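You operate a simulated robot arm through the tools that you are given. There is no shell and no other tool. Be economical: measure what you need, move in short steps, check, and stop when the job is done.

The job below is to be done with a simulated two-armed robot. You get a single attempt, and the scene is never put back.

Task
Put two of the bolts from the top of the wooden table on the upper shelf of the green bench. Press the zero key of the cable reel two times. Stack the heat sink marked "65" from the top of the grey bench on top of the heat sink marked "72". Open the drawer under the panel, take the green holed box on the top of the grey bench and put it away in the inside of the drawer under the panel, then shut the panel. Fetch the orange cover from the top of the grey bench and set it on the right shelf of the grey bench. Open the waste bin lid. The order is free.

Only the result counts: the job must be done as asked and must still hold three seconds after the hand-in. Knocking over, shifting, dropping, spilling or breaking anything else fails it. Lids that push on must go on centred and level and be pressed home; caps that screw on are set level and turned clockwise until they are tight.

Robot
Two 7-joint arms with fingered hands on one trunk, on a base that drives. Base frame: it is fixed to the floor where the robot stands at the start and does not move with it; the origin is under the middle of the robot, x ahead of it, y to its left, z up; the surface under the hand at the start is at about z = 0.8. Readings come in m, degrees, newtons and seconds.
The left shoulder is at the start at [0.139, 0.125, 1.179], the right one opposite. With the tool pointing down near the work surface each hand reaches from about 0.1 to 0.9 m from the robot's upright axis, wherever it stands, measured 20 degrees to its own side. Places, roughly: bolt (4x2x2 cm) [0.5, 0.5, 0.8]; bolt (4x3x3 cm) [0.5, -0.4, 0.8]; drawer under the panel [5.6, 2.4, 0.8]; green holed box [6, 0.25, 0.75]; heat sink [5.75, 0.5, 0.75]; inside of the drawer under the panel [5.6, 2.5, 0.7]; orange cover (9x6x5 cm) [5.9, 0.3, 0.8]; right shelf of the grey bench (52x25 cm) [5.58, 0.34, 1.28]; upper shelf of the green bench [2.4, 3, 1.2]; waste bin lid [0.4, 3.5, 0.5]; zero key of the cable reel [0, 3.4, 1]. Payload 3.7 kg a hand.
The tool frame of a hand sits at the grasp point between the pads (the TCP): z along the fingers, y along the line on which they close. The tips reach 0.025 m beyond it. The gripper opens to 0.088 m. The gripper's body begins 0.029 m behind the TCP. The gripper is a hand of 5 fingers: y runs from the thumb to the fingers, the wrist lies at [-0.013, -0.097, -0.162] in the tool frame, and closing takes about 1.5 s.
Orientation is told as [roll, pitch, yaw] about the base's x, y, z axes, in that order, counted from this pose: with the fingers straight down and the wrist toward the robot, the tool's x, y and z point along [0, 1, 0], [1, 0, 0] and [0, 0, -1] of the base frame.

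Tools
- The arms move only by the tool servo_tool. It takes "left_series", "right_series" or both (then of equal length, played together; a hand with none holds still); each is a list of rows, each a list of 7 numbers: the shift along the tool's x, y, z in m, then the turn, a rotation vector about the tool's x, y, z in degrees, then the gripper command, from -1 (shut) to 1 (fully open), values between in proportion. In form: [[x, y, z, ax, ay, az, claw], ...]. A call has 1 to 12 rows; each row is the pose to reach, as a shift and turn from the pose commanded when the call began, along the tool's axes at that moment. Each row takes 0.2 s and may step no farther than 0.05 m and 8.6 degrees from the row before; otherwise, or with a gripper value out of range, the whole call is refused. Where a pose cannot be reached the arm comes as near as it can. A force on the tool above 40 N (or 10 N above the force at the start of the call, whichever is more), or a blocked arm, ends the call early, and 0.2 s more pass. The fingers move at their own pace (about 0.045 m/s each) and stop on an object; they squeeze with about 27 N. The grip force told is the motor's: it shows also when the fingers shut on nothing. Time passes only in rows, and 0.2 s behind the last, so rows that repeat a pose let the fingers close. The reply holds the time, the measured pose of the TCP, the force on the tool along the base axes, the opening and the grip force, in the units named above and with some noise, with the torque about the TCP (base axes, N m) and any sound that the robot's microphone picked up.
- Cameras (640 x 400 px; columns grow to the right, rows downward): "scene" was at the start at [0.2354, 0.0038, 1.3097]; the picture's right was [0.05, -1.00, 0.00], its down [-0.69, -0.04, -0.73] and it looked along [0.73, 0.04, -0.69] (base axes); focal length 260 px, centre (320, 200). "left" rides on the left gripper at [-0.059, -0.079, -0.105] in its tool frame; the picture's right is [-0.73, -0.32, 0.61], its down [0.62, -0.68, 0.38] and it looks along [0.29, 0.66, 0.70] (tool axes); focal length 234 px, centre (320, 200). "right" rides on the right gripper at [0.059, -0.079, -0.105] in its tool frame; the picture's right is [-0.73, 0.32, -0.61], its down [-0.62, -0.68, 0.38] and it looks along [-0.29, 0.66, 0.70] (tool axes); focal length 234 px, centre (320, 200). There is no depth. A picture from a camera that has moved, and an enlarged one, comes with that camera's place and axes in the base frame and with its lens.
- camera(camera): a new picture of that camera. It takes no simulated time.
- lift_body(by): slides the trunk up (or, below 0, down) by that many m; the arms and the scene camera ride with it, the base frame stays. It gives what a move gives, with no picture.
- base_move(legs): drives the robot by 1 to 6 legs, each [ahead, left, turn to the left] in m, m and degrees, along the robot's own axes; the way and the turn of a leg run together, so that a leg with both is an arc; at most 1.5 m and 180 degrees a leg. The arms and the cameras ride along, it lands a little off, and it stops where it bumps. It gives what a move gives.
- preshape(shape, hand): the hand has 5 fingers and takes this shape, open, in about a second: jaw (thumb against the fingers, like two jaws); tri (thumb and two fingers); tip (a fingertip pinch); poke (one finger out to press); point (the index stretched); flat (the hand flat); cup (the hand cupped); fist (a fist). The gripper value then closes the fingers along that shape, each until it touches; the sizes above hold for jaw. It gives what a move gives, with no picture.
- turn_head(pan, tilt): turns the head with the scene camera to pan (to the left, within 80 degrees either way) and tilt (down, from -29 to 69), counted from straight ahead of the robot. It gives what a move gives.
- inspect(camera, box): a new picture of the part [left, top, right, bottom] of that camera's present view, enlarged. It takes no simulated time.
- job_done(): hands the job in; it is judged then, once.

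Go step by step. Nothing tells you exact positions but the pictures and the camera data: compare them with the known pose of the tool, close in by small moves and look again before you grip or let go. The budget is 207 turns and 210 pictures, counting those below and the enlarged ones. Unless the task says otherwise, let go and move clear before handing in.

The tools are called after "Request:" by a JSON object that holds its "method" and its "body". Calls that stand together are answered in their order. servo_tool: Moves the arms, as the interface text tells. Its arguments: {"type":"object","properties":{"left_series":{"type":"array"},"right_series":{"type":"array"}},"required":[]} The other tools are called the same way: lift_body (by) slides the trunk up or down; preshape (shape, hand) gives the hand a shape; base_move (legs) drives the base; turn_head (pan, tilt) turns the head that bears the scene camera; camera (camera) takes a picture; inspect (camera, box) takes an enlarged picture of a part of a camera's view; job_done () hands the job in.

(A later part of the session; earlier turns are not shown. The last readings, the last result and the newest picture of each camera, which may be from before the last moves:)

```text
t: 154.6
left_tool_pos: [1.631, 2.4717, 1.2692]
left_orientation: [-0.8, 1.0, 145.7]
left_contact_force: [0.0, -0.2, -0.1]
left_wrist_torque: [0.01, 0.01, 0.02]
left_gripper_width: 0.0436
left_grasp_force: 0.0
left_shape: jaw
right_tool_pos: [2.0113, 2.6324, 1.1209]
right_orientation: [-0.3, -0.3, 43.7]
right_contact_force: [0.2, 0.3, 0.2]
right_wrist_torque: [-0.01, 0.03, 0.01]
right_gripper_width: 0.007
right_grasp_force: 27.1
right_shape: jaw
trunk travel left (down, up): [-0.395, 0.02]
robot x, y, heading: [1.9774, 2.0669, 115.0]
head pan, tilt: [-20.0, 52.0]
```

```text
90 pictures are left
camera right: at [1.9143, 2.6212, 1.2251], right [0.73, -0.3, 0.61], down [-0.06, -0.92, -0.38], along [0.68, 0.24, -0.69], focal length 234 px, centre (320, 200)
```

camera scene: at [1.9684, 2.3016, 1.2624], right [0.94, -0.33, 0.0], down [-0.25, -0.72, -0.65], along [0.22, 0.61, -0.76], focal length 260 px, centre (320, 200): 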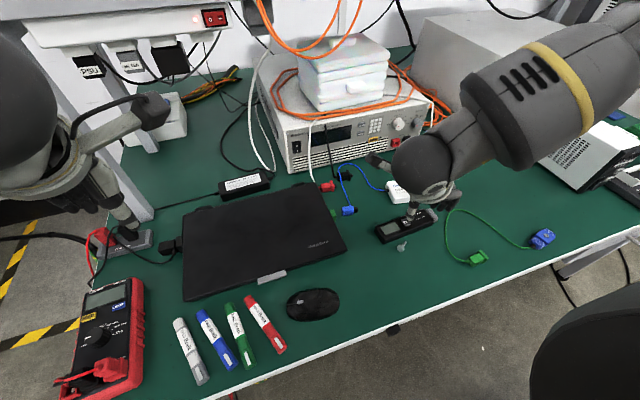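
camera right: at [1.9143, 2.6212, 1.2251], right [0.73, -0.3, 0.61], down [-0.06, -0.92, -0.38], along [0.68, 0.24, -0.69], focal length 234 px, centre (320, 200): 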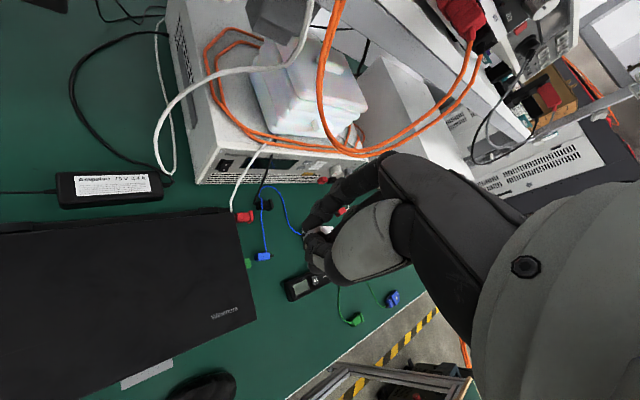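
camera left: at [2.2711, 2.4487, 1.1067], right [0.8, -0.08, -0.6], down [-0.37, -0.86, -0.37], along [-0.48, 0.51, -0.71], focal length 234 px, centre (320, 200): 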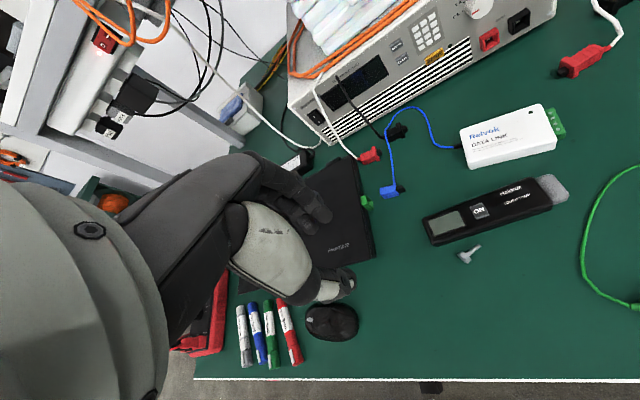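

Request:
{"method": "servo_tool", "body": {"right_series": [[-0.018, -0.017, -0.03, 0, 0, -8, -1], [-0.036, -0.0345, -0.06, 0, 0, -16, -1], [-0.036, -0.0345, -0.105, 0, 0, -24, -1], [-0.036, -0.0345, -0.15, 0, 0, -32, -1], [0, -0.065, -0.15, 0, 0, -40, -1], [0.036, -0.095, -0.15, 0, 0, -48, -1], [0.075, -0.122, -0.15, 0, 0, -48, -1]]}}

Request:
{"method": "camera", "body": {"camera": "right"}}

```text
t: 156.2
left_tool_pos: [1.629, 2.4742, 1.267]
left_orientation: [-0.8, 1.1, 145.8]
left_contact_force: [-0.4, -0.1, -0.1]
left_wrist_torque: [0.01, -0.02, -0.02]
left_gripper_width: 0.0434
left_grasp_force: 0.0
left_shape: jaw
right_tool_pos: [1.8678, 2.6061, 1.2691]
right_orientation: [-0.5, 0.2, 91.7]
right_contact_force: [-0.4, 0.6, -0.7]
right_wrist_torque: [-0.03, -0.02, -0.01]
right_gripper_width: 0.0069
right_grasp_force: 27.2
right_shape: jaw
trunk travel left (down, up): [-0.395, 0.02]
robot x, y, heading: [1.9759, 2.0674, 114.8]
head pan, tilt: [-20.0, 52.0]
```

```text
89 pictures are left
camera right: at [1.8107, 2.5254, 1.3729], right [0.71, 0.35, 0.61], down [0.65, -0.66, -0.37], along [0.28, 0.66, -0.7], focal length 234 px, centre (320, 200)
```

right: 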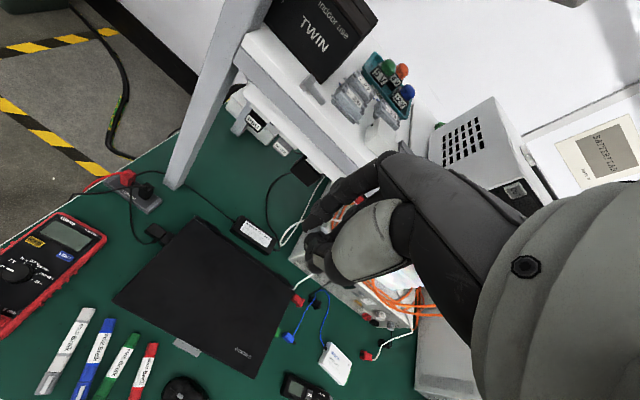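

I see the first bolt lying on the shelf at x about 1.79. I lean the hand back 15° and approach at x about 1.855.

Request:
{"method": "servo_tool", "body": {"right_series": [[0.005, 0.02, 0.005, -7.5, 0, 0, -1], [0.01, 0.04, 0.01, -15, 0, 0, -1], [0.01, 0.07, 0.013, -15, 0, 0, -1], [0.01, 0.11, 0.016, -15, 0, 0, -1], [0.01, 0.15, 0.016, -15, 0, 0, -1]]}}

Request:
{"method": "inspect", "body": {"camera": "right", "box": [200, 120, 440, 320]}}

```text
t: 157.3
left_tool_pos: [1.6307, 2.4712, 1.268]
left_orientation: [-0.8, 1.1, 145.8]
left_contact_force: [0.0, 0.2, -0.5]
left_wrist_torque: [0.0, -0.03, 0.02]
left_gripper_width: 0.0436
left_grasp_force: 0.1
left_shape: jaw
right_tool_pos: [1.874, 2.75, 1.2586]
right_orientation: [-0.5, -14.9, 91.8]
right_contact_force: [0.4, 0.2, -0.4]
right_wrist_torque: [0.03, 0.0, 0.02]
right_gripper_width: 0.0065
right_grasp_force: 27.2
right_shape: jaw
right hand out of reach, approached as far as the arm can: row 4, 5
trunk travel left (down, up): [-0.395, 0.02]
robot x, y, heading: [1.975, 2.0648, 115.1]
head pan, tilt: [-20.0, 52.0]
```

```text
2.00 times, centred on (320, 220) of right
camera zoom: at [1.8175, 2.6443, 1.3393], right [0.72, 0.18, 0.68], down [0.64, -0.54, -0.54], along [0.27, 0.82, -0.5], focal length 468 px, centre (320, 160)
```

zoom: 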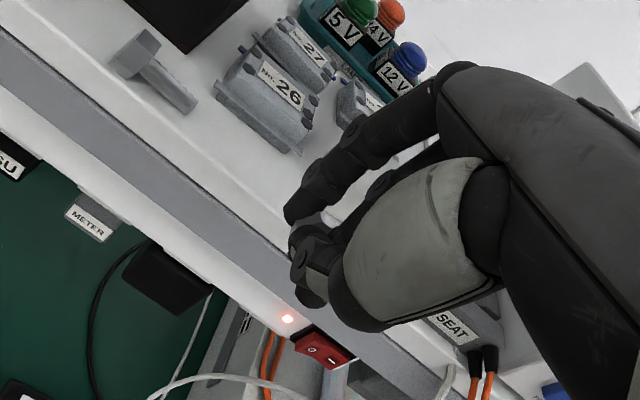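

Request:
{"method": "base_move", "body": {"legs": [[0, 0, 2.2]]}}

Request:
{"method": "servo_tool", "body": {"right_series": [[0, 0.02, 0.0053, 0, 0, 0, -1], [0, 0.04, 0.0106, 0, 0, 0, -1]]}}

Request:
{"method": "inspect", "body": {"camera": "right", "box": [200, 120, 440, 320]}}

```text
t: 158.1
left_tool_pos: [1.6166, 2.4576, 1.2703]
left_orientation: [-0.9, 1.0, 148.0]
left_contact_force: [-0.1, 1.1, 0.1]
left_wrist_torque: [0.0, -0.02, -0.01]
left_gripper_width: 0.0435
left_grasp_force: 0.1
left_shape: jaw
right_tool_pos: [1.847, 2.7447, 1.2581]
right_orientation: [-0.4, -14.9, 94.0]
right_contact_force: [-0.7, 0.0, -0.2]
right_wrist_torque: [-0.01, -0.01, 0.01]
right_gripper_width: 0.0068
right_grasp_force: 26.9
right_shape: jaw
trunk travel left (down, up): [-0.395, 0.02]
robot x, y, heading: [1.9793, 2.0693, 117.3]
head pan, tilt: [-20.0, 52.0]
```

```text
t: 158.7
left_tool_pos: [1.6166, 2.4571, 1.2684]
left_orientation: [-0.9, 1.0, 148.0]
left_contact_force: [0.6, -0.2, 0.3]
left_wrist_torque: [0.01, -0.03, -0.01]
left_gripper_width: 0.0436
left_grasp_force: 0.1
left_shape: jaw
right_tool_pos: [1.8586, 2.7788, 1.2643]
right_orientation: [-0.4, -14.9, 94.0]
right_contact_force: [0.2, -0.4, -0.5]
right_wrist_torque: [-0.02, 0.01, -0.02]
right_gripper_width: 0.0067
right_grasp_force: 27.0
right_shape: jaw
right hand out of reach, approached as far as the arm can: row 1, 2
trunk travel left (down, up): [-0.395, 0.02]
robot x, y, heading: [1.9824, 2.0672, 117.2]
head pan, tilt: [-20.0, 52.0]
```

```text
2.00 times, centred on (320, 220) of right
camera zoom: at [1.8072, 2.6721, 1.3446], right [0.71, 0.2, 0.67], down [0.66, -0.52, -0.54], along [0.24, 0.83, -0.5], focal length 468 px, centre (320, 160)
```

zoom: 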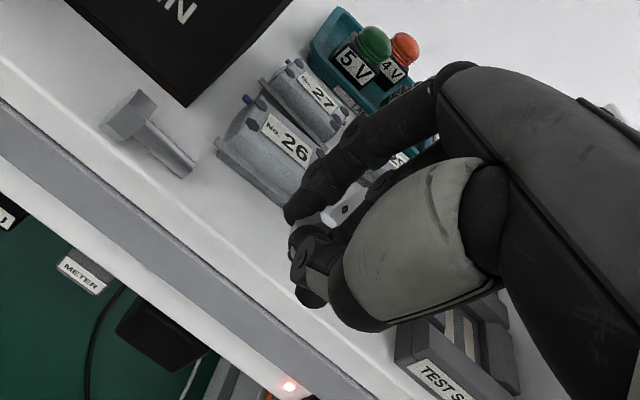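

Request:
{"method": "inspect", "body": {"camera": "right", "box": [280, 190, 376, 280]}}

Request:
{"method": "base_move", "body": {"legs": [[0.037, -0.015, 0]]}}

Request:
{"method": "inspect", "body": {"camera": "right", "box": [200, 120, 440, 320]}}

```text
4.44 times, centred on (328, 235) of right
camera zoom: at [1.8072, 2.6721, 1.3446], right [0.71, 0.2, 0.67], down [0.66, -0.52, -0.54], along [0.24, 0.83, -0.5], focal length 1041 px, centre (284, 44)
```

zoom: 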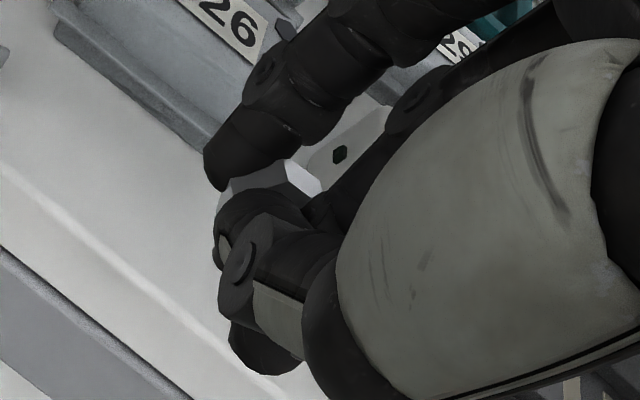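

```text
t: 159.6
left_tool_pos: [1.6124, 2.4973, 1.2692]
left_orientation: [-0.9, 0.9, 148.0]
left_contact_force: [0.7, -0.9, 0.2]
left_wrist_torque: [-0.02, 0.0, -0.03]
left_gripper_width: 0.0435
left_grasp_force: 0.1
left_shape: jaw
right_tool_pos: [1.8558, 2.8188, 1.264]
right_orientation: [-0.4, -14.9, 93.9]
right_contact_force: [-0.1, -1.1, -0.1]
right_wrist_torque: [0.01, 0.0, -0.01]
right_gripper_width: 0.007
right_grasp_force: 26.9
right_shape: jaw
trunk travel left (down, up): [-0.395, 0.02]
robot x, y, heading: [1.975, 2.1077, 117.2]
head pan, tilt: [-20.0, 52.0]
```

```text
2.00 times, centred on (320, 220) of right
camera zoom: at [1.8038, 2.7114, 1.3445], right [0.71, 0.2, 0.67], down [0.66, -0.52, -0.54], along [0.24, 0.83, -0.5], focal length 468 px, centre (320, 160)
```

zoom: 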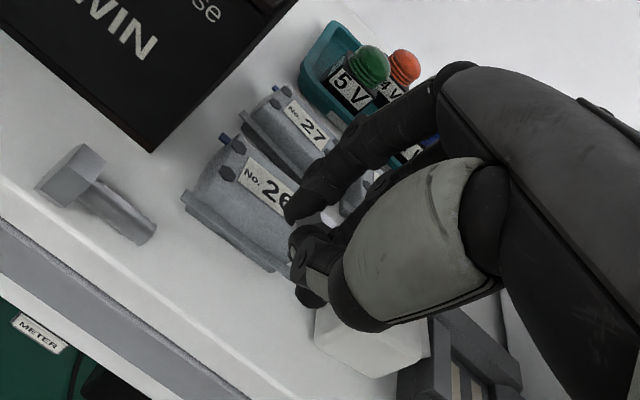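

The bolt head sits between thumb and index; position is good, I shift 8 mm left, then lower with the trunk.

Request:
{"method": "base_move", "body": {"legs": [[0, 0.008, 0]]}}

Request:
{"method": "lift_body", "body": {"by": -0.022}}

Request:
{"method": "inspect", "body": {"camera": "right", "box": [200, 120, 440, 320]}}

```text
t: 160.4
left_tool_pos: [1.6069, 2.4927, 1.2687]
left_orientation: [-0.9, 0.9, 147.9]
left_contact_force: [0.2, -0.4, 0.1]
left_wrist_torque: [-0.06, 0.02, -0.01]
left_gripper_width: 0.0435
left_grasp_force: 0.1
left_shape: jaw
right_tool_pos: [1.8494, 2.8146, 1.2633]
right_orientation: [-0.4, -14.9, 93.9]
right_contact_force: [0.0, -0.2, -0.2]
right_wrist_torque: [-0.01, -0.01, 0.0]
right_gripper_width: 0.0067
right_grasp_force: 27.5
right_shape: jaw
trunk travel left (down, up): [-0.395, 0.02]
robot x, y, heading: [1.9656, 2.0973, 117.0]
head pan, tilt: [-20.0, 52.0]
```

```text
t: 161.1
left_tool_pos: [1.6056, 2.4931, 1.2466]
left_orientation: [-1.0, 1.0, 148.0]
left_contact_force: [0.2, 0.3, 0.5]
left_wrist_torque: [0.0, 0.04, 0.01]
left_gripper_width: 0.0435
left_grasp_force: 0.2
left_shape: jaw
right_tool_pos: [1.85, 2.8151, 1.2426]
right_orientation: [-0.4, -14.9, 93.9]
right_contact_force: [0.1, 0.3, 0.6]
right_wrist_torque: [0.0, 0.0, 0.0]
right_gripper_width: 0.0069
right_grasp_force: 26.9
right_shape: jaw
trunk travel left (down, up): [-0.373, 0.042]
robot x, y, heading: [1.9634, 2.1015, 117.0]
head pan, tilt: [-20.0, 52.0]
```

```text
2.00 times, centred on (320, 220) of right
camera zoom: at [1.7974, 2.7075, 1.3232], right [0.71, 0.2, 0.67], down [0.66, -0.52, -0.54], along [0.24, 0.83, -0.5], focal length 468 px, centre (320, 160)
```

zoom: 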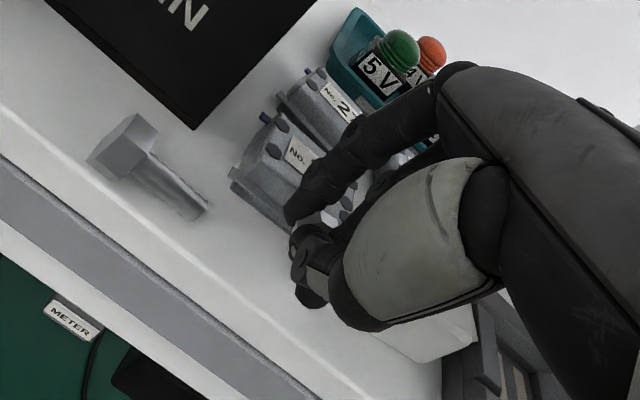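

Request:
{"method": "lift_body", "body": {"by": -0.008}}

Request:
{"method": "lift_body", "body": {"by": -0.004}}

```text
t: 161.6
left_tool_pos: [1.6055, 2.4931, 1.2393]
left_orientation: [-0.9, 1.0, 148.0]
left_contact_force: [-0.3, 0.4, -0.2]
left_wrist_torque: [0.01, 0.02, 0.02]
left_gripper_width: 0.0434
left_grasp_force: 0.0
left_shape: jaw
right_tool_pos: [1.85, 2.8147, 1.2351]
right_orientation: [-0.3, -15.0, 94.0]
right_contact_force: [1.0, 0.0, 4.4]
right_wrist_torque: [0.17, 0.06, -0.07]
right_gripper_width: 0.0068
right_grasp_force: 26.9
right_shape: jaw
trunk travel left (down, up): [-0.365, 0.05]
robot x, y, heading: [1.9654, 2.1041, 117.1]
head pan, tilt: [-20.0, 52.0]
```

```text
t: 162.2
left_tool_pos: [1.6064, 2.4919, 1.2344]
left_orientation: [-0.9, 1.0, 148.0]
left_contact_force: [0.7, 0.2, 0.1]
left_wrist_torque: [0.0, -0.01, -0.03]
left_gripper_width: 0.0438
left_grasp_force: 0.0
left_shape: jaw
right_tool_pos: [1.8499, 2.8143, 1.2319]
right_orientation: [-0.4, -15.0, 93.8]
right_contact_force: [1.1, -0.3, 7.2]
right_wrist_torque: [0.24, 0.02, -0.02]
right_gripper_width: 0.0065
right_grasp_force: 26.7
right_shape: jaw
trunk travel left (down, up): [-0.361, 0.054]
robot x, y, heading: [1.9692, 2.1043, 117.2]
head pan, tilt: [-20.0, 52.0]
```

The torque suggests a finger also touches socket 26 (7 N). I ease up and back a few mm, then open gradually and lift.

Request:
{"method": "servo_tool", "body": {"right_series": [[0, -0.003, -0.002, 0, 0, 0, -1], [0, -0.004, -0.002, 0, 0, 0, -0.6], [0, -0.006, -0.002, 0, 0, 0, -0.35], [0, -0.007, -0.003, 0, 0, 0, -0.3], [0, -0.007, -0.006, 0, 0, 0, -0.25], [0, -0.006, -0.012, 0, 0, 0, -0.25]]}}

Request:
{"method": "inspect", "body": {"camera": "right", "box": [200, 120, 440, 320]}}

```text
t: 163.6
left_tool_pos: [1.6065, 2.4931, 1.235]
left_orientation: [-0.9, 1.0, 147.9]
left_contact_force: [0.3, 0.9, -0.7]
left_wrist_torque: [-0.01, 0.03, -0.01]
left_gripper_width: 0.0432
left_grasp_force: 0.0
left_shape: jaw
right_tool_pos: [1.8482, 2.8059, 1.2403]
right_orientation: [-0.5, -14.9, 93.9]
right_contact_force: [0.4, -0.3, 0.2]
right_wrist_torque: [-0.01, -0.02, 0.0]
right_gripper_width: 0.0325
right_grasp_force: 0.1
right_shape: jaw
trunk travel left (down, up): [-0.361, 0.054]
robot x, y, heading: [1.9675, 2.104, 117.4]
head pan, tilt: [-20.0, 52.0]
```

```text
2.00 times, centred on (320, 220) of right
camera zoom: at [1.798, 2.6984, 1.321], right [0.71, 0.2, 0.68], down [0.66, -0.52, -0.54], along [0.24, 0.83, -0.5], focal length 468 px, centre (320, 160)
```

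zoom: 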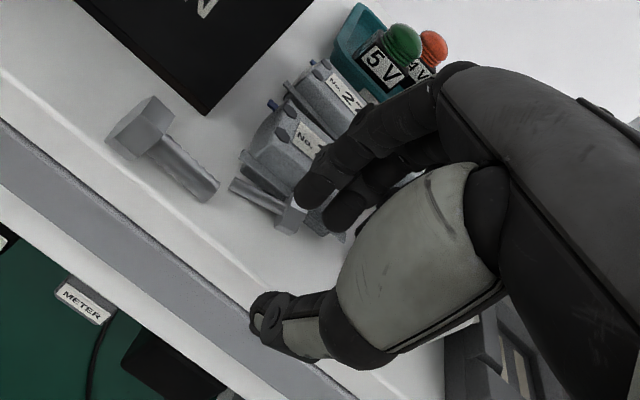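

Bolt two now lies on the shelf in front of socket 26. I lift straight up and back out.

Request:
{"method": "servo_tool", "body": {"right_series": [[0, 0.002, -0.008, 0, 0, 0, -0.25], [0, 0.005, -0.02, 0, 0, 0, -0.25], [0, 0.007, -0.03, 0, 0, 0, -0.25], [0, -0.03, -0.04, 0, 0, 0, -0.25], [0, -0.07, -0.05, 0, 0, 0, -0.25], [0, -0.11, -0.06, 0, 0, 0, -0.25], [0, -0.15, -0.07, 0, 0, 0, -0.25]]}}

Request:
{"method": "inspect", "body": {"camera": "right", "box": [200, 20, 440, 220]}}

```text
t: 165.2
left_tool_pos: [1.6062, 2.4931, 1.2345]
left_orientation: [-0.9, 1.1, 147.9]
left_contact_force: [-0.1, 0.3, 0.8]
left_wrist_torque: [-0.01, 0.02, -0.01]
left_gripper_width: 0.0436
left_grasp_force: 0.1
left_shape: jaw
right_tool_pos: [1.862, 2.6417, 1.2704]
right_orientation: [-0.4, -15.1, 93.9]
right_contact_force: [0.0, -0.2, 1.0]
right_wrist_torque: [-0.04, 0.0, 0.03]
right_gripper_width: 0.0327
right_grasp_force: 0.0
right_shape: jaw
trunk travel left (down, up): [-0.361, 0.054]
robot x, y, heading: [1.9698, 2.1029, 117.1]
head pan, tilt: [-20.0, 52.0]
```

```text
2.00 times, centred on (320, 120) of right
camera zoom: at [1.8094, 2.534, 1.3508], right [0.71, 0.2, 0.67], down [0.66, -0.52, -0.54], along [0.24, 0.83, -0.5], focal length 468 px, centre (320, 360)
```

zoom: 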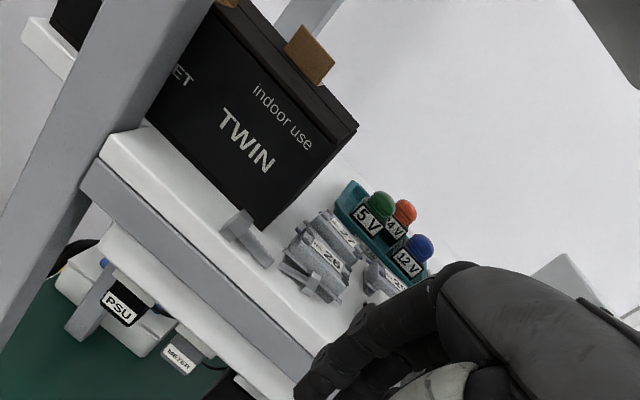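

Both bolts rest on the shelf. Next the reel and the waste bin: I tuck the right hand, back off, square up and strafe left, lowering the trunk.

Request:
{"method": "servo_tool", "body": {"right_series": [[0, -0.04, 0, 7, 0, 0, 0], [-0.03, -0.08, 0, 15, 0, 0, 0], [-0.07, -0.1, 0, 15, 0, 0, 0], [-0.11, -0.12, 0, 15, 0, 0, 0]]}}

Request:
{"method": "base_move", "body": {"legs": [[-0.12, 0, -27], [0, 1.4, 0], [0.25, 0.15, 0]]}}

Request:
{"method": "turn_head", "body": {"pan": 0, "tilt": 25}}

Request:
{"method": "camera", "body": {"camera": "scene"}}

```text
t: 166.2
left_tool_pos: [1.6071, 2.4932, 1.2349]
left_orientation: [-0.9, 1.1, 148.1]
left_contact_force: [0.8, 0.5, 0.1]
left_wrist_torque: [-0.01, 0.01, 0.02]
left_gripper_width: 0.0436
left_grasp_force: 0.1
left_shape: jaw
right_tool_pos: [1.9735, 2.5459, 1.2438]
right_orientation: [-0.2, 0.2, 93.9]
right_contact_force: [-0.2, -1.0, -0.5]
right_wrist_torque: [-0.05, -0.01, -0.02]
right_gripper_width: 0.0437
right_grasp_force: 0.1
right_shape: jaw
right hand out of reach, approached as far as the arm can: row 4
trunk travel left (down, up): [-0.361, 0.054]
robot x, y, heading: [1.9636, 2.1037, 117.4]
head pan, tilt: [-20.0, 52.0]
```

```text
t: 181.4
left_tool_pos: [0.3271, 2.7436, 1.2339]
left_orientation: [-0.9, 1.0, 120.9]
left_contact_force: [0.3, 0.1, 0.4]
left_wrist_torque: [0.03, 0.02, -0.02]
left_gripper_width: 0.0437
left_grasp_force: 0.0
left_shape: jaw
right_tool_pos: [0.6771, 2.6233, 1.2437]
right_orientation: [-0.3, 0.3, 66.8]
right_contact_force: [0.3, 0.0, -0.1]
right_wrist_torque: [-0.01, -0.01, -0.03]
right_gripper_width: 0.0438
right_grasp_force: 0.1
right_shape: jaw
trunk travel left (down, up): [-0.361, 0.054]
robot x, y, heading: [0.4701, 2.2294, 90.3]
head pan, tilt: [-20.0, 52.0]
```

```text
t: 182.3
left_tool_pos: [0.3271, 2.7432, 1.2345]
left_orientation: [-0.9, 1.0, 120.9]
left_contact_force: [-0.3, -0.7, 0.0]
left_wrist_torque: [0.0, 0.01, -0.02]
left_gripper_width: 0.0437
left_grasp_force: 0.1
left_shape: jaw
right_tool_pos: [0.678, 2.624, 1.2443]
right_orientation: [-0.5, 0.2, 66.7]
right_contact_force: [0.6, 0.5, -0.5]
right_wrist_torque: [0.01, -0.01, 0.03]
right_gripper_width: 0.0437
right_grasp_force: 0.0
right_shape: jaw
trunk travel left (down, up): [-0.361, 0.054]
robot x, y, heading: [0.4728, 2.2339, 90.1]
head pan, tilt: [0.0, 25.0]
```

```text
81 pictures are left
camera scene: at [0.4731, 2.3625, 1.5047], right [1.0, 0.0, 0.0], down [0.0, -0.42, -0.91], along [0.0, 0.91, -0.42], focal length 260 px, centre (320, 200)
```

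scene: 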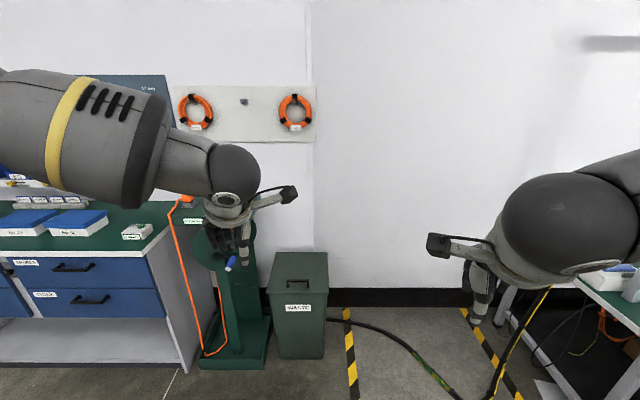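

Request:
{"method": "servo_tool", "body": {"left_series": [[0.045, -0.01, 0, 0, 0, 7, 0], [0.09, -0.02, 0, 0, 0, 14, 0], [0.135, -0.035, 0, 0, 0, 21, 0], [0.18, -0.05, 0, 0, 0, 28, 0]]}}

Request:
{"method": "preshape", "body": {"shape": "poke", "hand": "left"}}

Request:
{"method": "base_move", "body": {"legs": [[0.25, 0.2, 0]]}}

Request:
{"method": "turn_head", "body": {"pan": 12, "tilt": 35}}

Request:
{"method": "camera", "body": {"camera": "scene"}}

```text
t: 183.3
left_tool_pos: [0.1965, 2.6083, 1.2339]
left_orientation: [-1.4, 0.6, 92.7]
left_contact_force: [0.2, -0.5, -0.6]
left_wrist_torque: [0.01, -0.01, -0.02]
left_gripper_width: 0.0432
left_grasp_force: 0.0
left_shape: jaw
left hand out of reach, approached as far as the arm can: row 4
right_tool_pos: [0.6746, 2.6225, 1.2449]
right_orientation: [-0.4, 0.1, 66.7]
right_contact_force: [0.7, -0.3, 1.0]
right_wrist_torque: [0.0, -0.01, 0.0]
right_gripper_width: 0.0438
right_grasp_force: 0.1
right_shape: jaw
trunk travel left (down, up): [-0.361, 0.054]
robot x, y, heading: [0.4724, 2.232, 90.3]
head pan, tilt: [0.0, 25.0]
```

```text
t: 184.2
left_tool_pos: [0.1979, 2.6106, 1.2358]
left_orientation: [-1.4, 0.6, 92.9]
left_contact_force: [0.2, -0.1, -0.6]
left_wrist_torque: [-0.02, 0.0, -0.01]
left_gripper_width: 0.0
left_grasp_force: 0.0
left_shape: poke
right_tool_pos: [0.6765, 2.6232, 1.2437]
right_orientation: [-0.4, 0.1, 66.7]
right_contact_force: [-0.3, 0.0, 0.5]
right_wrist_torque: [0.03, -0.02, 0.0]
right_gripper_width: 0.0435
right_grasp_force: 0.0
right_shape: jaw
trunk travel left (down, up): [-0.361, 0.054]
robot x, y, heading: [0.4735, 2.2333, 90.1]
head pan, tilt: [0.0, 25.0]
```

```text
t: 186.6
left_tool_pos: [-0.0013, 2.8649, 1.2348]
left_orientation: [-1.4, 0.6, 92.6]
left_contact_force: [-0.1, -0.1, -0.1]
left_wrist_torque: [0.01, -0.03, -0.02]
left_gripper_width: 0.0
left_grasp_force: 0.1
left_shape: poke
right_tool_pos: [0.4769, 2.8753, 1.2442]
right_orientation: [-0.5, 0.2, 66.6]
right_contact_force: [-0.9, 0.3, 0.6]
right_wrist_torque: [0.03, 0.01, 0.0]
right_gripper_width: 0.0436
right_grasp_force: 0.0
right_shape: jaw
trunk travel left (down, up): [-0.361, 0.054]
robot x, y, heading: [0.2709, 2.4825, 89.9]
head pan, tilt: [0.0, 25.0]
```

```text
t: 187.3
left_tool_pos: [-0.0007, 2.8642, 1.2352]
left_orientation: [-1.2, 0.6, 92.8]
left_contact_force: [-0.1, -0.9, -0.7]
left_wrist_torque: [0.03, 0.01, -0.02]
left_gripper_width: 0.0
left_grasp_force: 0.0
left_shape: poke
right_tool_pos: [0.4772, 2.8746, 1.244]
right_orientation: [-0.4, 0.2, 66.6]
right_contact_force: [1.0, 0.2, -0.4]
right_wrist_torque: [-0.02, 0.01, 0.0]
right_gripper_width: 0.0437
right_grasp_force: 0.2
right_shape: jaw
trunk travel left (down, up): [-0.361, 0.054]
robot x, y, heading: [0.2734, 2.4825, 90.1]
head pan, tilt: [12.0, 35.0]
```

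```text
80 pictures are left
camera scene: at [0.2546, 2.608, 1.4891], right [0.98, 0.21, 0.0], down [0.12, -0.56, -0.82], along [-0.17, 0.8, -0.57], focal length 260 px, centre (320, 200)
```

scene: 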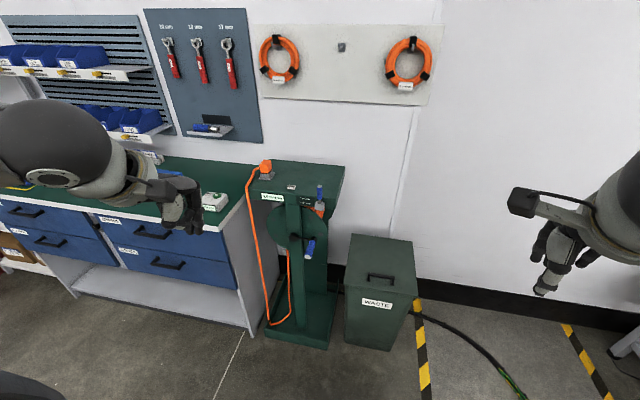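

Request:
{"method": "inspect", "body": {"camera": "scene", "box": [240, 150, 352, 220]}}

Request:
{"method": "inspect", "body": {"camera": "scene", "box": [330, 225, 430, 325]}}

```text
5.71 times, centred on (296, 185) of scene
camera zoom: at [0.2546, 2.608, 1.4891], right [0.98, 0.21, 0.0], down [0.12, -0.56, -0.82], along [-0.17, 0.8, -0.57], focal length 1484 px, centre (457, 286)
```

zoom: 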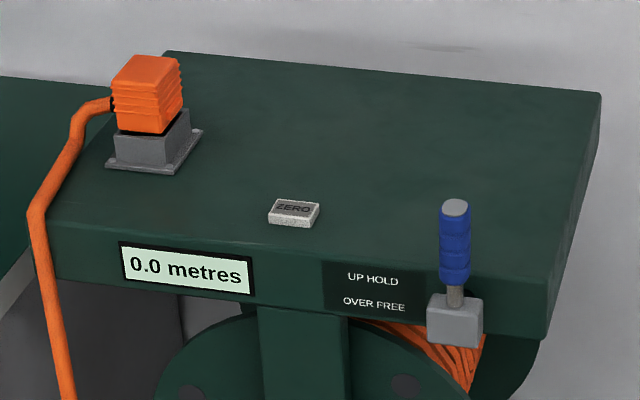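

```text
4.00 times, centred on (380, 275) of scene
camera zoom: at [0.2546, 2.608, 1.4891], right [0.98, 0.21, 0.0], down [0.12, -0.56, -0.82], along [-0.17, 0.8, -0.57], focal length 1039 px, centre (80, -100)
```

zoom: 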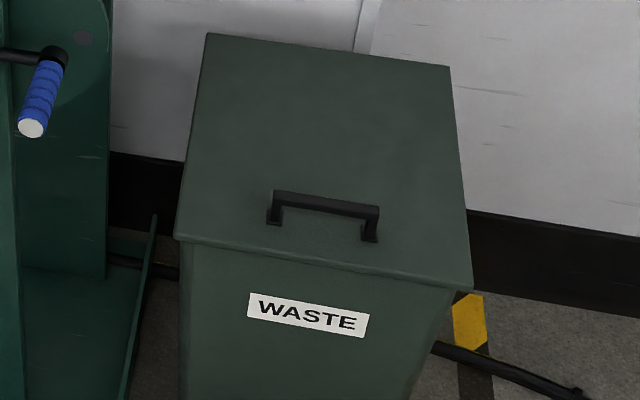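

ZERO key is on top of the reel box near (0.0, 3.34, 1.01); the bin handle is near (0.37, 3.41, 0.54). I drive closer with the poke finger of the left hand.

Request:
{"method": "base_move", "body": {"legs": [[0.24, 0.05, 0]]}}

Request:
{"method": "servo_tool", "body": {"left_series": [[-0.02, 0.04, 0, 0, 0, 0, -1], [-0.04, 0.08, 0, 0, 0, 0, -1], [-0.05, 0.12, 0.02, 0, 0, 0, -1], [-0.05, 0.16, 0.04, 0, 0, 0, -1]]}}

Request:
{"method": "camera", "body": {"camera": "left"}}

Request:
{"method": "camera", "body": {"camera": "scene"}}

```text
t: 189.1
left_tool_pos: [-0.0549, 3.1018, 1.2357]
left_orientation: [-1.4, 0.5, 93.1]
left_contact_force: [0.1, 1.1, -0.4]
left_wrist_torque: [-0.03, 0.01, 0.01]
left_gripper_width: 0.0
left_grasp_force: 0.0
left_shape: poke
right_tool_pos: [0.4246, 3.1169, 1.2428]
right_orientation: [-0.4, 0.2, 67.0]
right_contact_force: [0.9, 1.1, -0.6]
right_wrist_torque: [-0.02, -0.01, -0.01]
right_gripper_width: 0.0436
right_grasp_force: 0.1
right_shape: jaw
trunk travel left (down, up): [-0.361, 0.054]
robot x, y, heading: [0.2231, 2.7209, 90.2]
head pan, tilt: [12.0, 35.0]
```

```text
t: 190.1
left_tool_pos: [-0.0106, 3.2649, 1.191]
left_orientation: [-1.3, 0.6, 93.1]
left_contact_force: [-0.6, -0.2, -0.7]
left_wrist_torque: [0.01, -0.01, 0.04]
left_gripper_width: 0.0
left_grasp_force: 0.0
left_shape: poke
right_tool_pos: [0.4245, 3.1167, 1.2429]
right_orientation: [-0.5, 0.1, 66.9]
right_contact_force: [-0.7, 0.0, 0.4]
right_wrist_torque: [-0.02, 0.02, 0.01]
right_gripper_width: 0.0434
right_grasp_force: 0.0
right_shape: jaw
trunk travel left (down, up): [-0.361, 0.054]
robot x, y, heading: [0.2217, 2.7215, 90.2]
head pan, tilt: [12.0, 35.0]
```

```text
77 pictures are left
camera left: at [0.0487, 3.1901, 1.2986], right [0.76, -0.29, -0.59], down [-0.58, -0.72, -0.39], along [-0.31, 0.63, -0.71], focal length 234 px, centre (320, 200)
```

left: 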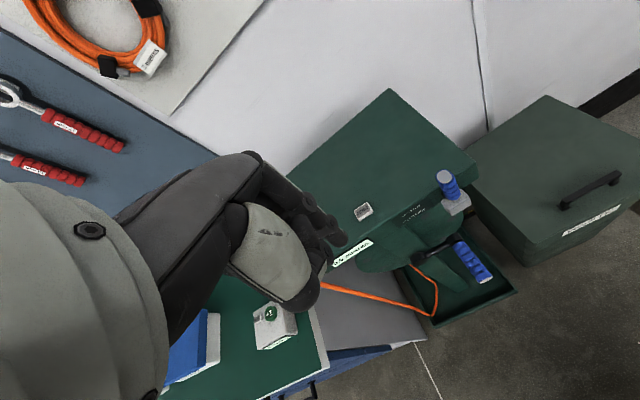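

```text
76 pictures are left
camera scene: at [0.2031, 2.8495, 1.4888], right [0.98, 0.21, 0.0], down [0.12, -0.56, -0.82], along [-0.18, 0.8, -0.57], focal length 260 px, centre (320, 200)
```

scene: 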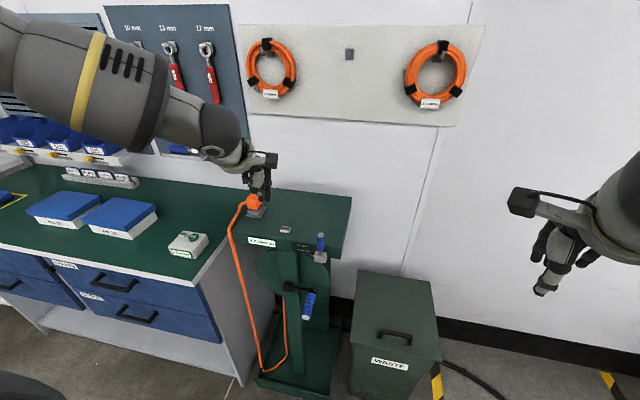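

The key triangulates to (-0.029, 3.408, 0.965). I bring the fingertip above it, yawed so the folded fingers stay clear of the orange plug.

Request:
{"method": "servo_tool", "body": {"left_series": [[0.003, 0.04, 0, 0, 0, -8, -1], [0.006, 0.08, 0, 0, 0, -16, -1], [0.01, 0.12, 0, 0, 0, -24, -1], [0.01, 0.144, 0.02, 0, 0, -32, -1], [0.01, 0.144, 0.06, 0, 0, -36, -1], [0.01, 0.144, 0.1, 0, 0, -36, -1], [0.01, 0.144, 0.14, 0, 0, -36, -1]]}}

Request:
{"method": "camera", "body": {"camera": "left"}}

Request:
{"method": "inspect", "body": {"camera": "scene", "box": [230, 160, 358, 260]}}

```text
t: 191.7
left_tool_pos: [-0.0599, 3.3454, 1.1036]
left_orientation: [-0.7, 1.3, 129.1]
left_contact_force: [-0.4, 0.7, -0.4]
left_wrist_torque: [0.02, 0.0, 0.03]
left_gripper_width: 0.0002
left_grasp_force: 0.1
left_shape: poke
left hand out of reach, approached as far as the arm can: row 4, 5, 6, 7
right_tool_pos: [0.4248, 3.1143, 1.2446]
right_orientation: [-0.4, 0.0, 67.1]
right_contact_force: [-0.1, 1.1, -0.4]
right_wrist_torque: [0.02, -0.01, 0.01]
right_gripper_width: 0.0437
right_grasp_force: 0.0
right_shape: jaw
trunk travel left (down, up): [-0.361, 0.054]
robot x, y, heading: [0.2189, 2.7233, 90.4]
head pan, tilt: [12.0, 35.0]
```

```text
75 pictures are left
camera left: at [0.0316, 3.322, 1.2101], right [0.78, 0.2, -0.59], down [-0.05, -0.93, -0.38], along [-0.62, 0.32, -0.71], focal length 234 px, centre (320, 200)
```

left: 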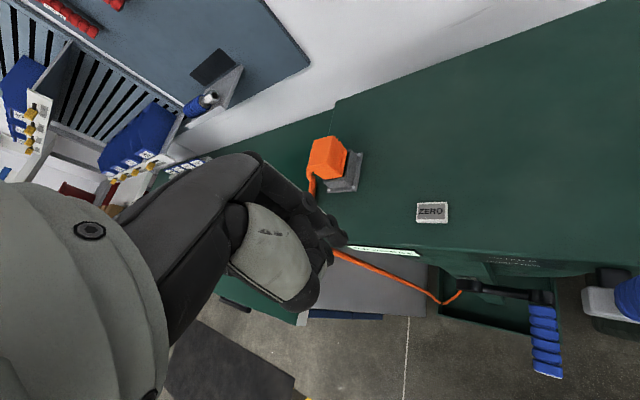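

```text
4.00 times, centred on (294, 210) of scene
camera zoom: at [0.2029, 2.8475, 1.4891], right [0.98, 0.21, 0.0], down [0.12, -0.56, -0.82], along [-0.18, 0.8, -0.57], focal length 1039 px, centre (424, 160)
```

zoom: 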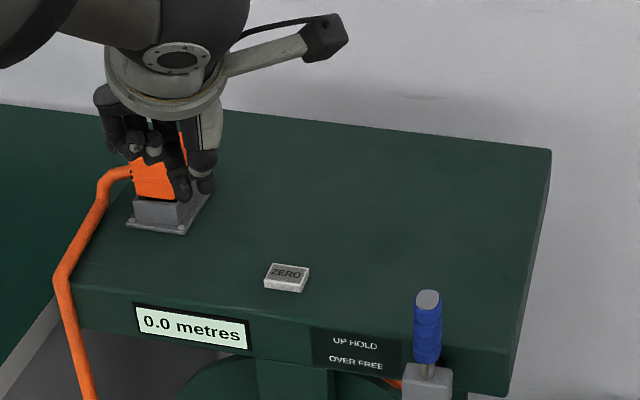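

The hand is at its reach limit; I back it up, drive the base 9 cm nearer, then approach the key at (-0.025, 3.40, 0.98) again.

Request:
{"method": "servo_tool", "body": {"left_series": [[-0.02, -0.04, -0.04, 0, 0, 0, -1], [-0.05, -0.08, -0.08, 0, 0, 0, -1]]}}

Request:
{"method": "base_move", "body": {"legs": [[0.09, 0, 0]]}}

```text
refused: row 1 steps farther than a row can; nothing moved
```

```text
t: 192.8
left_tool_pos: [-0.0614, 3.4339, 1.1035]
left_orientation: [-0.7, 1.1, 129.1]
left_contact_force: [0.0, 0.2, 0.1]
left_wrist_torque: [-0.03, 0.02, -0.01]
left_gripper_width: 0.0001
left_grasp_force: 0.1
left_shape: poke
right_tool_pos: [0.4241, 3.2047, 1.2435]
right_orientation: [-0.4, 0.2, 67.0]
right_contact_force: [-0.3, -0.7, -0.4]
right_wrist_torque: [-0.04, 0.03, 0.03]
right_gripper_width: 0.0436
right_grasp_force: 0.0
right_shape: jaw
trunk travel left (down, up): [-0.361, 0.054]
robot x, y, heading: [0.221, 2.8108, 90.3]
head pan, tilt: [12.0, 35.0]
```

Request:
{"method": "servo_tool", "body": {"left_series": [[-0.003, -0.025, -0.01, 0, 0, 0, -1], [-0.0066, -0.049, -0.01, 0, 0, 0, -1], [-0.0066, -0.049, 0.03, 0, 0, 0, -1], [-0.0066, -0.049, 0.065, 0, 0, 0, -1]]}}

Request:
{"method": "camera", "body": {"camera": "left"}}

Request:
{"method": "inspect", "body": {"camera": "scene", "box": [230, 200, 358, 300]}}

```text
t: 193.8
left_tool_pos: [-0.0392, 3.3799, 1.0647]
left_orientation: [-0.7, 1.2, 129.2]
left_contact_force: [0.1, 0.4, 0.2]
left_wrist_torque: [-0.01, 0.0, -0.02]
left_gripper_width: 0.0
left_grasp_force: 0.0
left_shape: poke
left hand out of reach, approached as far as the arm can: row 3, 4
right_tool_pos: [0.4246, 3.2055, 1.2428]
right_orientation: [-0.4, 0.1, 66.9]
right_contact_force: [-0.5, -0.2, 0.7]
right_wrist_torque: [-0.03, 0.02, -0.02]
right_gripper_width: 0.0434
right_grasp_force: 0.1
right_shape: jaw
trunk travel left (down, up): [-0.361, 0.054]
robot x, y, heading: [0.2178, 2.8096, 90.4]
head pan, tilt: [12.0, 35.0]
```

```text
73 pictures are left
camera left: at [0.0525, 3.3568, 1.1721], right [0.78, 0.2, -0.59], down [-0.05, -0.93, -0.38], along [-0.62, 0.32, -0.71], focal length 234 px, centre (320, 200)
```

left: 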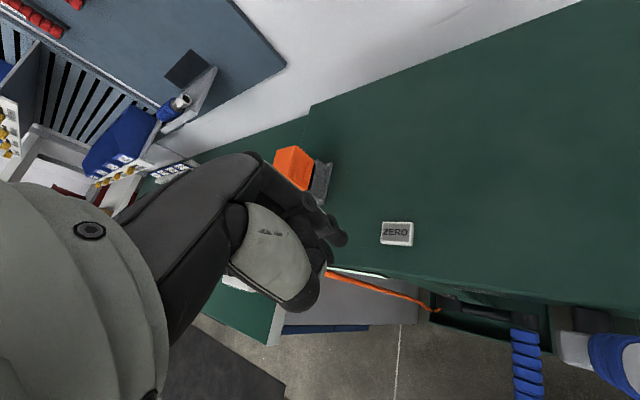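

```text
4.00 times, centred on (294, 250) of scene
camera zoom: at [0.2024, 2.9356, 1.4891], right [0.98, 0.22, 0.0], down [0.12, -0.56, -0.82], along [-0.18, 0.8, -0.57], focal length 1039 px, centre (424, 0)
```

zoom: 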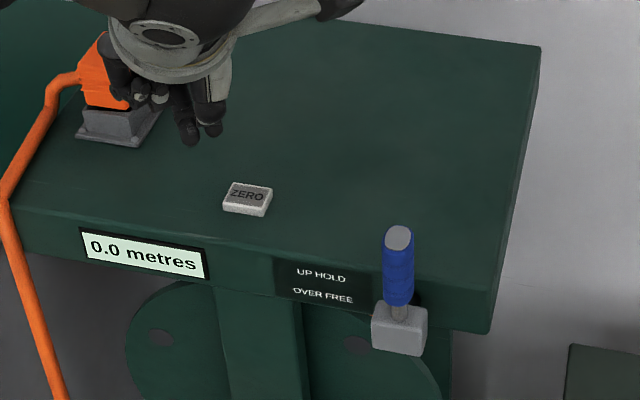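

Now lower the trunk a bit and centre the fingertip over the key.

Request:
{"method": "lift_body", "body": {"by": -0.05}}

Request:
{"method": "servo_tool", "body": {"left_series": [[-0.009, 0.007, -0.01, 0, 0, 0, -1], [-0.017, 0.013, -0.01, 0, 0, 0, -1], [-0.017, 0.013, -0.01, 0, 0, 0, -1]]}}

Request:
{"method": "inspect", "body": {"camera": "left", "box": [280, 180, 440, 280]}}

```text
t: 194.7
left_tool_pos: [-0.0414, 3.3788, 1.0145]
left_orientation: [-0.8, 1.1, 129.1]
left_contact_force: [0.3, 0.7, 0.9]
left_wrist_torque: [-0.01, 0.01, 0.03]
left_gripper_width: 0.0002
left_grasp_force: 0.1
left_shape: poke
right_tool_pos: [0.4233, 3.2125, 1.1798]
right_orientation: [-1.3, 2.4, 67.0]
right_contact_force: [-0.2, -0.9, 0.9]
right_wrist_torque: [0.02, 0.01, -0.03]
right_gripper_width: 0.0432
right_grasp_force: 0.0
right_shape: jaw
trunk travel left (down, up): [-0.311, 0.104]
robot x, y, heading: [0.2222, 2.8058, 90.4]
head pan, tilt: [12.0, 35.0]
```

```text
t: 195.5
left_tool_pos: [-0.0359, 3.4015, 1.0247]
left_orientation: [-0.8, 1.2, 129.2]
left_contact_force: [0.6, 0.1, 0.8]
left_wrist_torque: [0.0, 0.02, 0.01]
left_gripper_width: 0.0
left_grasp_force: 0.1
left_shape: poke
right_tool_pos: [0.424, 3.2121, 1.179]
right_orientation: [-1.4, 2.5, 67.0]
right_contact_force: [0.1, -0.2, 0.3]
right_wrist_torque: [0.01, 0.0, 0.0]
right_gripper_width: 0.0435
right_grasp_force: 0.0
right_shape: jaw
trunk travel left (down, up): [-0.311, 0.104]
robot x, y, heading: [0.2226, 2.8069, 90.5]
head pan, tilt: [12.0, 35.0]
```

```text
4.00 times, centred on (360, 230) of left
camera zoom: at [0.056, 3.3775, 1.1309], right [0.78, 0.2, -0.59], down [-0.05, -0.93, -0.38], along [-0.62, 0.32, -0.71], focal length 937 px, centre (160, 80)
```

zoom: 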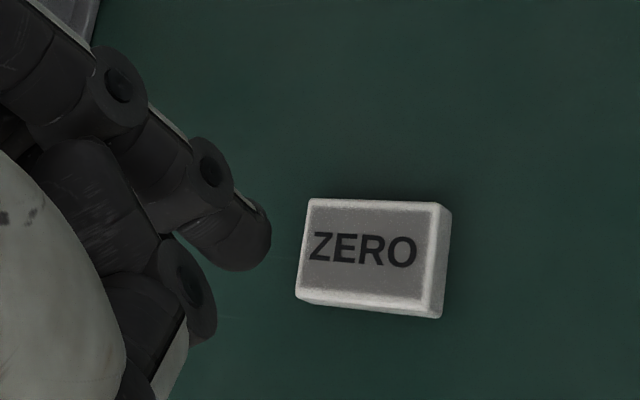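

Request:
{"method": "servo_tool", "body": {"left_series": [[-0.0077, 0.0015, 0.01, 0, 0, 0, -1], [-0.0077, 0.0015, 0.02, 0, 0, 0, -1], [-0.0077, 0.0015, 0.024, 0, 0, 0, -1], [-0.0077, 0.0015, 0.028, 0, 0, 0, -1]]}}

Request:
{"method": "inspect", "body": {"camera": "left", "box": [280, 180, 440, 280]}}

```text
t: 196.5
left_tool_pos: [-0.0343, 3.4002, 1.0041]
left_orientation: [-0.8, 1.2, 129.0]
left_contact_force: [-0.3, -0.9, -0.5]
left_wrist_torque: [0.0, -0.06, 0.01]
left_gripper_width: 0.0
left_grasp_force: 0.1
left_shape: poke
left hand out of reach, approached as far as the arm can: row 2, 3, 4
right_tool_pos: [0.423, 3.2135, 1.1789]
right_orientation: [-1.4, 2.5, 67.1]
right_contact_force: [0.4, 0.8, 0.1]
right_wrist_torque: [0.04, 0.0, -0.02]
right_gripper_width: 0.0437
right_grasp_force: 0.0
right_shape: jaw
trunk travel left (down, up): [-0.311, 0.104]
robot x, y, heading: [0.22, 2.8104, 90.4]
head pan, tilt: [12.0, 35.0]
```

```text
4.00 times, centred on (360, 230) of left
camera zoom: at [0.056, 3.3759, 1.1108], right [0.78, 0.2, -0.59], down [-0.05, -0.93, -0.38], along [-0.62, 0.32, -0.71], focal length 937 px, centre (160, 80)
```

zoom: 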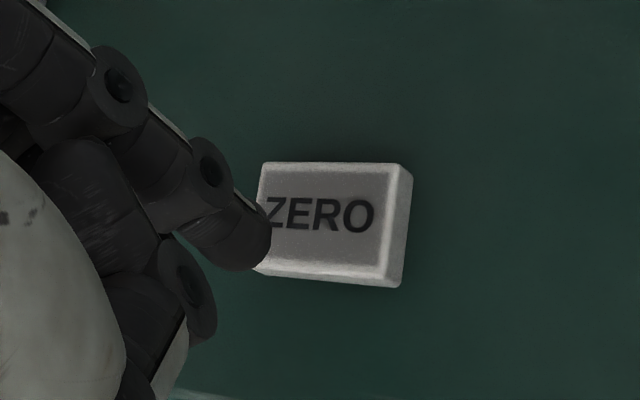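

Arm is at its low limit here, so I press with the trunk moving down.

Request:
{"method": "lift_body", "body": {"by": -0.008}}

Request:
{"method": "lift_body", "body": {"by": -0.006}}

Request:
{"method": "inspect", "body": {"camera": "left", "box": [280, 180, 440, 280]}}

```text
t: 197.1
left_tool_pos: [-0.0374, 3.401, 0.997]
left_orientation: [-0.7, 1.2, 129.1]
left_contact_force: [-1.0, 0.5, 1.0]
left_wrist_torque: [0.0, -0.04, 0.0]
left_gripper_width: 0.0
left_grasp_force: 0.1
left_shape: poke
right_tool_pos: [0.4249, 3.2156, 1.1697]
right_orientation: [-1.6, 2.9, 67.0]
right_contact_force: [0.3, -0.1, -0.5]
right_wrist_torque: [0.0, -0.02, -0.01]
right_gripper_width: 0.0438
right_grasp_force: 0.1
right_shape: jaw
trunk travel left (down, up): [-0.303, 0.112]
robot x, y, heading: [0.2197, 2.8097, 90.3]
head pan, tilt: [12.0, 35.0]
```

```text
t: 197.7
left_tool_pos: [-0.0371, 3.4006, 0.9891]
left_orientation: [-0.6, 1.2, 129.2]
left_contact_force: [0.2, 0.5, 0.2]
left_wrist_torque: [0.01, -0.01, 0.0]
left_gripper_width: 0.0001
left_grasp_force: 0.1
left_shape: poke
right_tool_pos: [0.4246, 3.2172, 1.1619]
right_orientation: [-1.6, 3.2, 66.9]
right_contact_force: [-0.9, -0.2, -0.4]
right_wrist_torque: [-0.01, 0.0, 0.0]
right_gripper_width: 0.0436
right_grasp_force: 0.0
right_shape: jaw
trunk travel left (down, up): [-0.297, 0.118]
robot x, y, heading: [0.2198, 2.8094, 90.3]
head pan, tilt: [12.0, 35.0]
```

```text
4.00 times, centred on (360, 230) of left
camera zoom: at [0.0557, 3.3762, 1.0967], right [0.78, 0.2, -0.59], down [-0.05, -0.93, -0.38], along [-0.62, 0.32, -0.71], focal length 937 px, centre (160, 80)
```

zoom: 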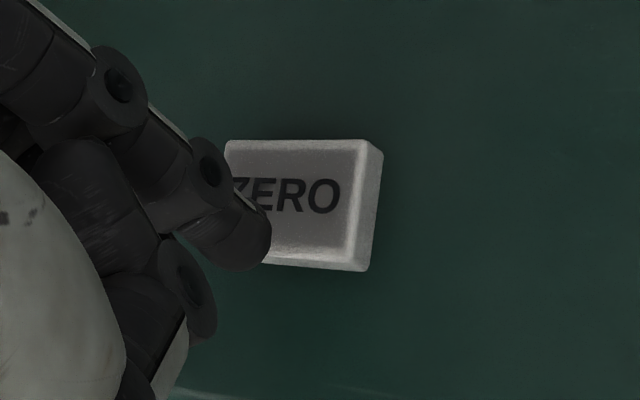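

The fingertip would land near the key's front edge, so I shift it 8 mm forward, then continue down.

Request:
{"method": "servo_tool", "body": {"left_series": [[-0.006, 0.007, 0, 0, 0, 0, -1], [-0.006, 0.007, 0, 0, 0, 0, -1]]}}

Request:
{"method": "lift_body", "body": {"by": -0.008}}

Request:
{"method": "lift_body", "body": {"by": -0.005}}

Request:
{"method": "inspect", "body": {"camera": "left", "box": [280, 180, 440, 280]}}

```text
t: 198.3
left_tool_pos: [-0.0382, 3.4104, 0.9909]
left_orientation: [-0.7, 1.2, 129.1]
left_contact_force: [0.5, -0.1, -0.6]
left_wrist_torque: [-0.03, 0.03, 0.0]
left_gripper_width: 0.0
left_grasp_force: 0.3
left_shape: poke
right_tool_pos: [0.4238, 3.2174, 1.1632]
right_orientation: [-1.7, 3.1, 66.8]
right_contact_force: [-0.2, -0.4, 0.3]
right_wrist_torque: [-0.03, -0.02, -0.03]
right_gripper_width: 0.0433
right_grasp_force: 0.0
right_shape: jaw
trunk travel left (down, up): [-0.297, 0.118]
robot x, y, heading: [0.2218, 2.8065, 90.4]
head pan, tilt: [12.0, 35.0]
```

```text
t: 198.8
left_tool_pos: [-0.036, 3.4088, 0.9827]
left_orientation: [-0.8, 1.2, 129.2]
left_contact_force: [0.6, -0.5, 0.3]
left_wrist_torque: [0.0, 0.02, 0.0]
left_gripper_width: 0.0
left_grasp_force: 0.0
left_shape: poke
right_tool_pos: [0.4225, 3.2205, 1.1521]
right_orientation: [-1.9, 3.6, 66.8]
right_contact_force: [-0.7, 0.0, -0.3]
right_wrist_torque: [0.0, 0.01, -0.02]
right_gripper_width: 0.0438
right_grasp_force: 0.1
right_shape: jaw
trunk travel left (down, up): [-0.289, 0.126]
robot x, y, heading: [0.2193, 2.8075, 90.3]
head pan, tilt: [12.0, 35.0]
heard: click
```

```text
t: 199.4
left_tool_pos: [-0.0361, 3.4093, 0.9787]
left_orientation: [-0.9, 1.2, 129.1]
left_contact_force: [-1.6, 0.6, 8.3]
left_wrist_torque: [-0.01, 0.03, -0.03]
left_gripper_width: 0.0
left_grasp_force: 0.1
left_shape: poke
right_tool_pos: [0.4234, 3.2209, 1.1466]
right_orientation: [-2.0, 4.0, 66.9]
right_contact_force: [-0.2, 0.5, -0.2]
right_wrist_torque: [-0.01, 0.01, -0.03]
right_gripper_width: 0.0436
right_grasp_force: 0.2
right_shape: jaw
trunk travel left (down, up): [-0.284, 0.131]
robot x, y, heading: [0.2179, 2.8084, 90.8]
head pan, tilt: [12.0, 35.0]
```

```text
4.00 times, centred on (360, 230) of left
camera zoom: at [0.0559, 3.3856, 1.085], right [0.78, 0.2, -0.59], down [-0.04, -0.92, -0.38], along [-0.62, 0.32, -0.71], focal length 937 px, centre (160, 80)
```

zoom: 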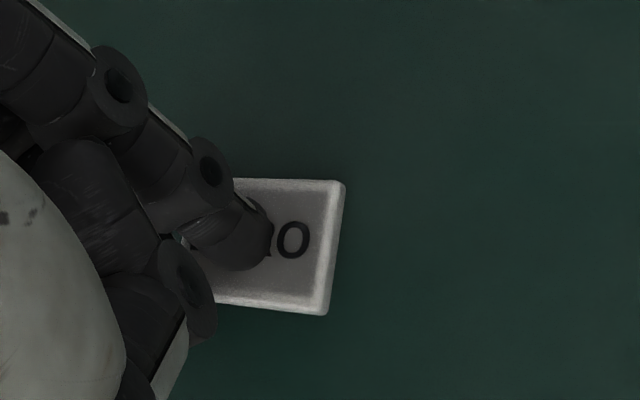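

One click heard and the key is fully pressed. I lift off and press once more.

Request:
{"method": "lift_body", "body": {"by": 0.02}}

Request:
{"method": "lift_body", "body": {"by": -0.02}}

Request:
{"method": "lift_body", "body": {"by": 0.03}}

```text
t: 200.0
left_tool_pos: [-0.0364, 3.4099, 0.9965]
left_orientation: [-0.8, 1.5, 129.1]
left_contact_force: [-0.5, -0.4, -0.6]
left_wrist_torque: [0.0, -0.02, 0.03]
left_gripper_width: 0.0
left_grasp_force: 0.0
left_shape: poke
right_tool_pos: [0.4237, 3.2229, 1.1651]
right_orientation: [-2.1, 4.1, 66.9]
right_contact_force: [0.0, 0.5, -0.5]
right_wrist_torque: [-0.01, 0.01, -0.02]
right_gripper_width: 0.0436
right_grasp_force: 0.1
right_shape: jaw
trunk travel left (down, up): [-0.304, 0.111]
robot x, y, heading: [0.2193, 2.8093, 90.2]
head pan, tilt: [12.0, 35.0]
```

```text
t: 200.7
left_tool_pos: [-0.0377, 3.407, 0.9794]
left_orientation: [-0.9, 1.1, 129.1]
left_contact_force: [-0.1, -0.6, 5.8]
left_wrist_torque: [0.05, -0.01, -0.01]
left_gripper_width: 0.0
left_grasp_force: 0.1
left_shape: poke
right_tool_pos: [0.4243, 3.2207, 1.1479]
right_orientation: [-2.0, 3.8, 66.8]
right_contact_force: [0.3, -0.3, 0.3]
right_wrist_torque: [-0.01, 0.0, -0.01]
right_gripper_width: 0.0436
right_grasp_force: 0.1
right_shape: jaw
trunk travel left (down, up): [-0.284, 0.131]
robot x, y, heading: [0.2178, 2.8118, 90.3]
head pan, tilt: [12.0, 35.0]
heard: click
```

```text
t: 201.5
left_tool_pos: [-0.0375, 3.4085, 1.0123]
left_orientation: [-1.2, 0.9, 129.0]
left_contact_force: [0.2, 0.4, 0.4]
left_wrist_torque: [0.01, 0.02, -0.02]
left_gripper_width: 0.0
left_grasp_force: 0.0
left_shape: poke
right_tool_pos: [0.4225, 3.2231, 1.1758]
right_orientation: [-2.2, 4.0, 66.6]
right_contact_force: [0.6, 0.7, -0.2]
right_wrist_torque: [0.01, 0.01, -0.02]
right_gripper_width: 0.0435
right_grasp_force: 0.0
right_shape: jaw
trunk travel left (down, up): [-0.314, 0.101]
robot x, y, heading: [0.2179, 2.8065, 90.3]
head pan, tilt: [12.0, 35.0]
```

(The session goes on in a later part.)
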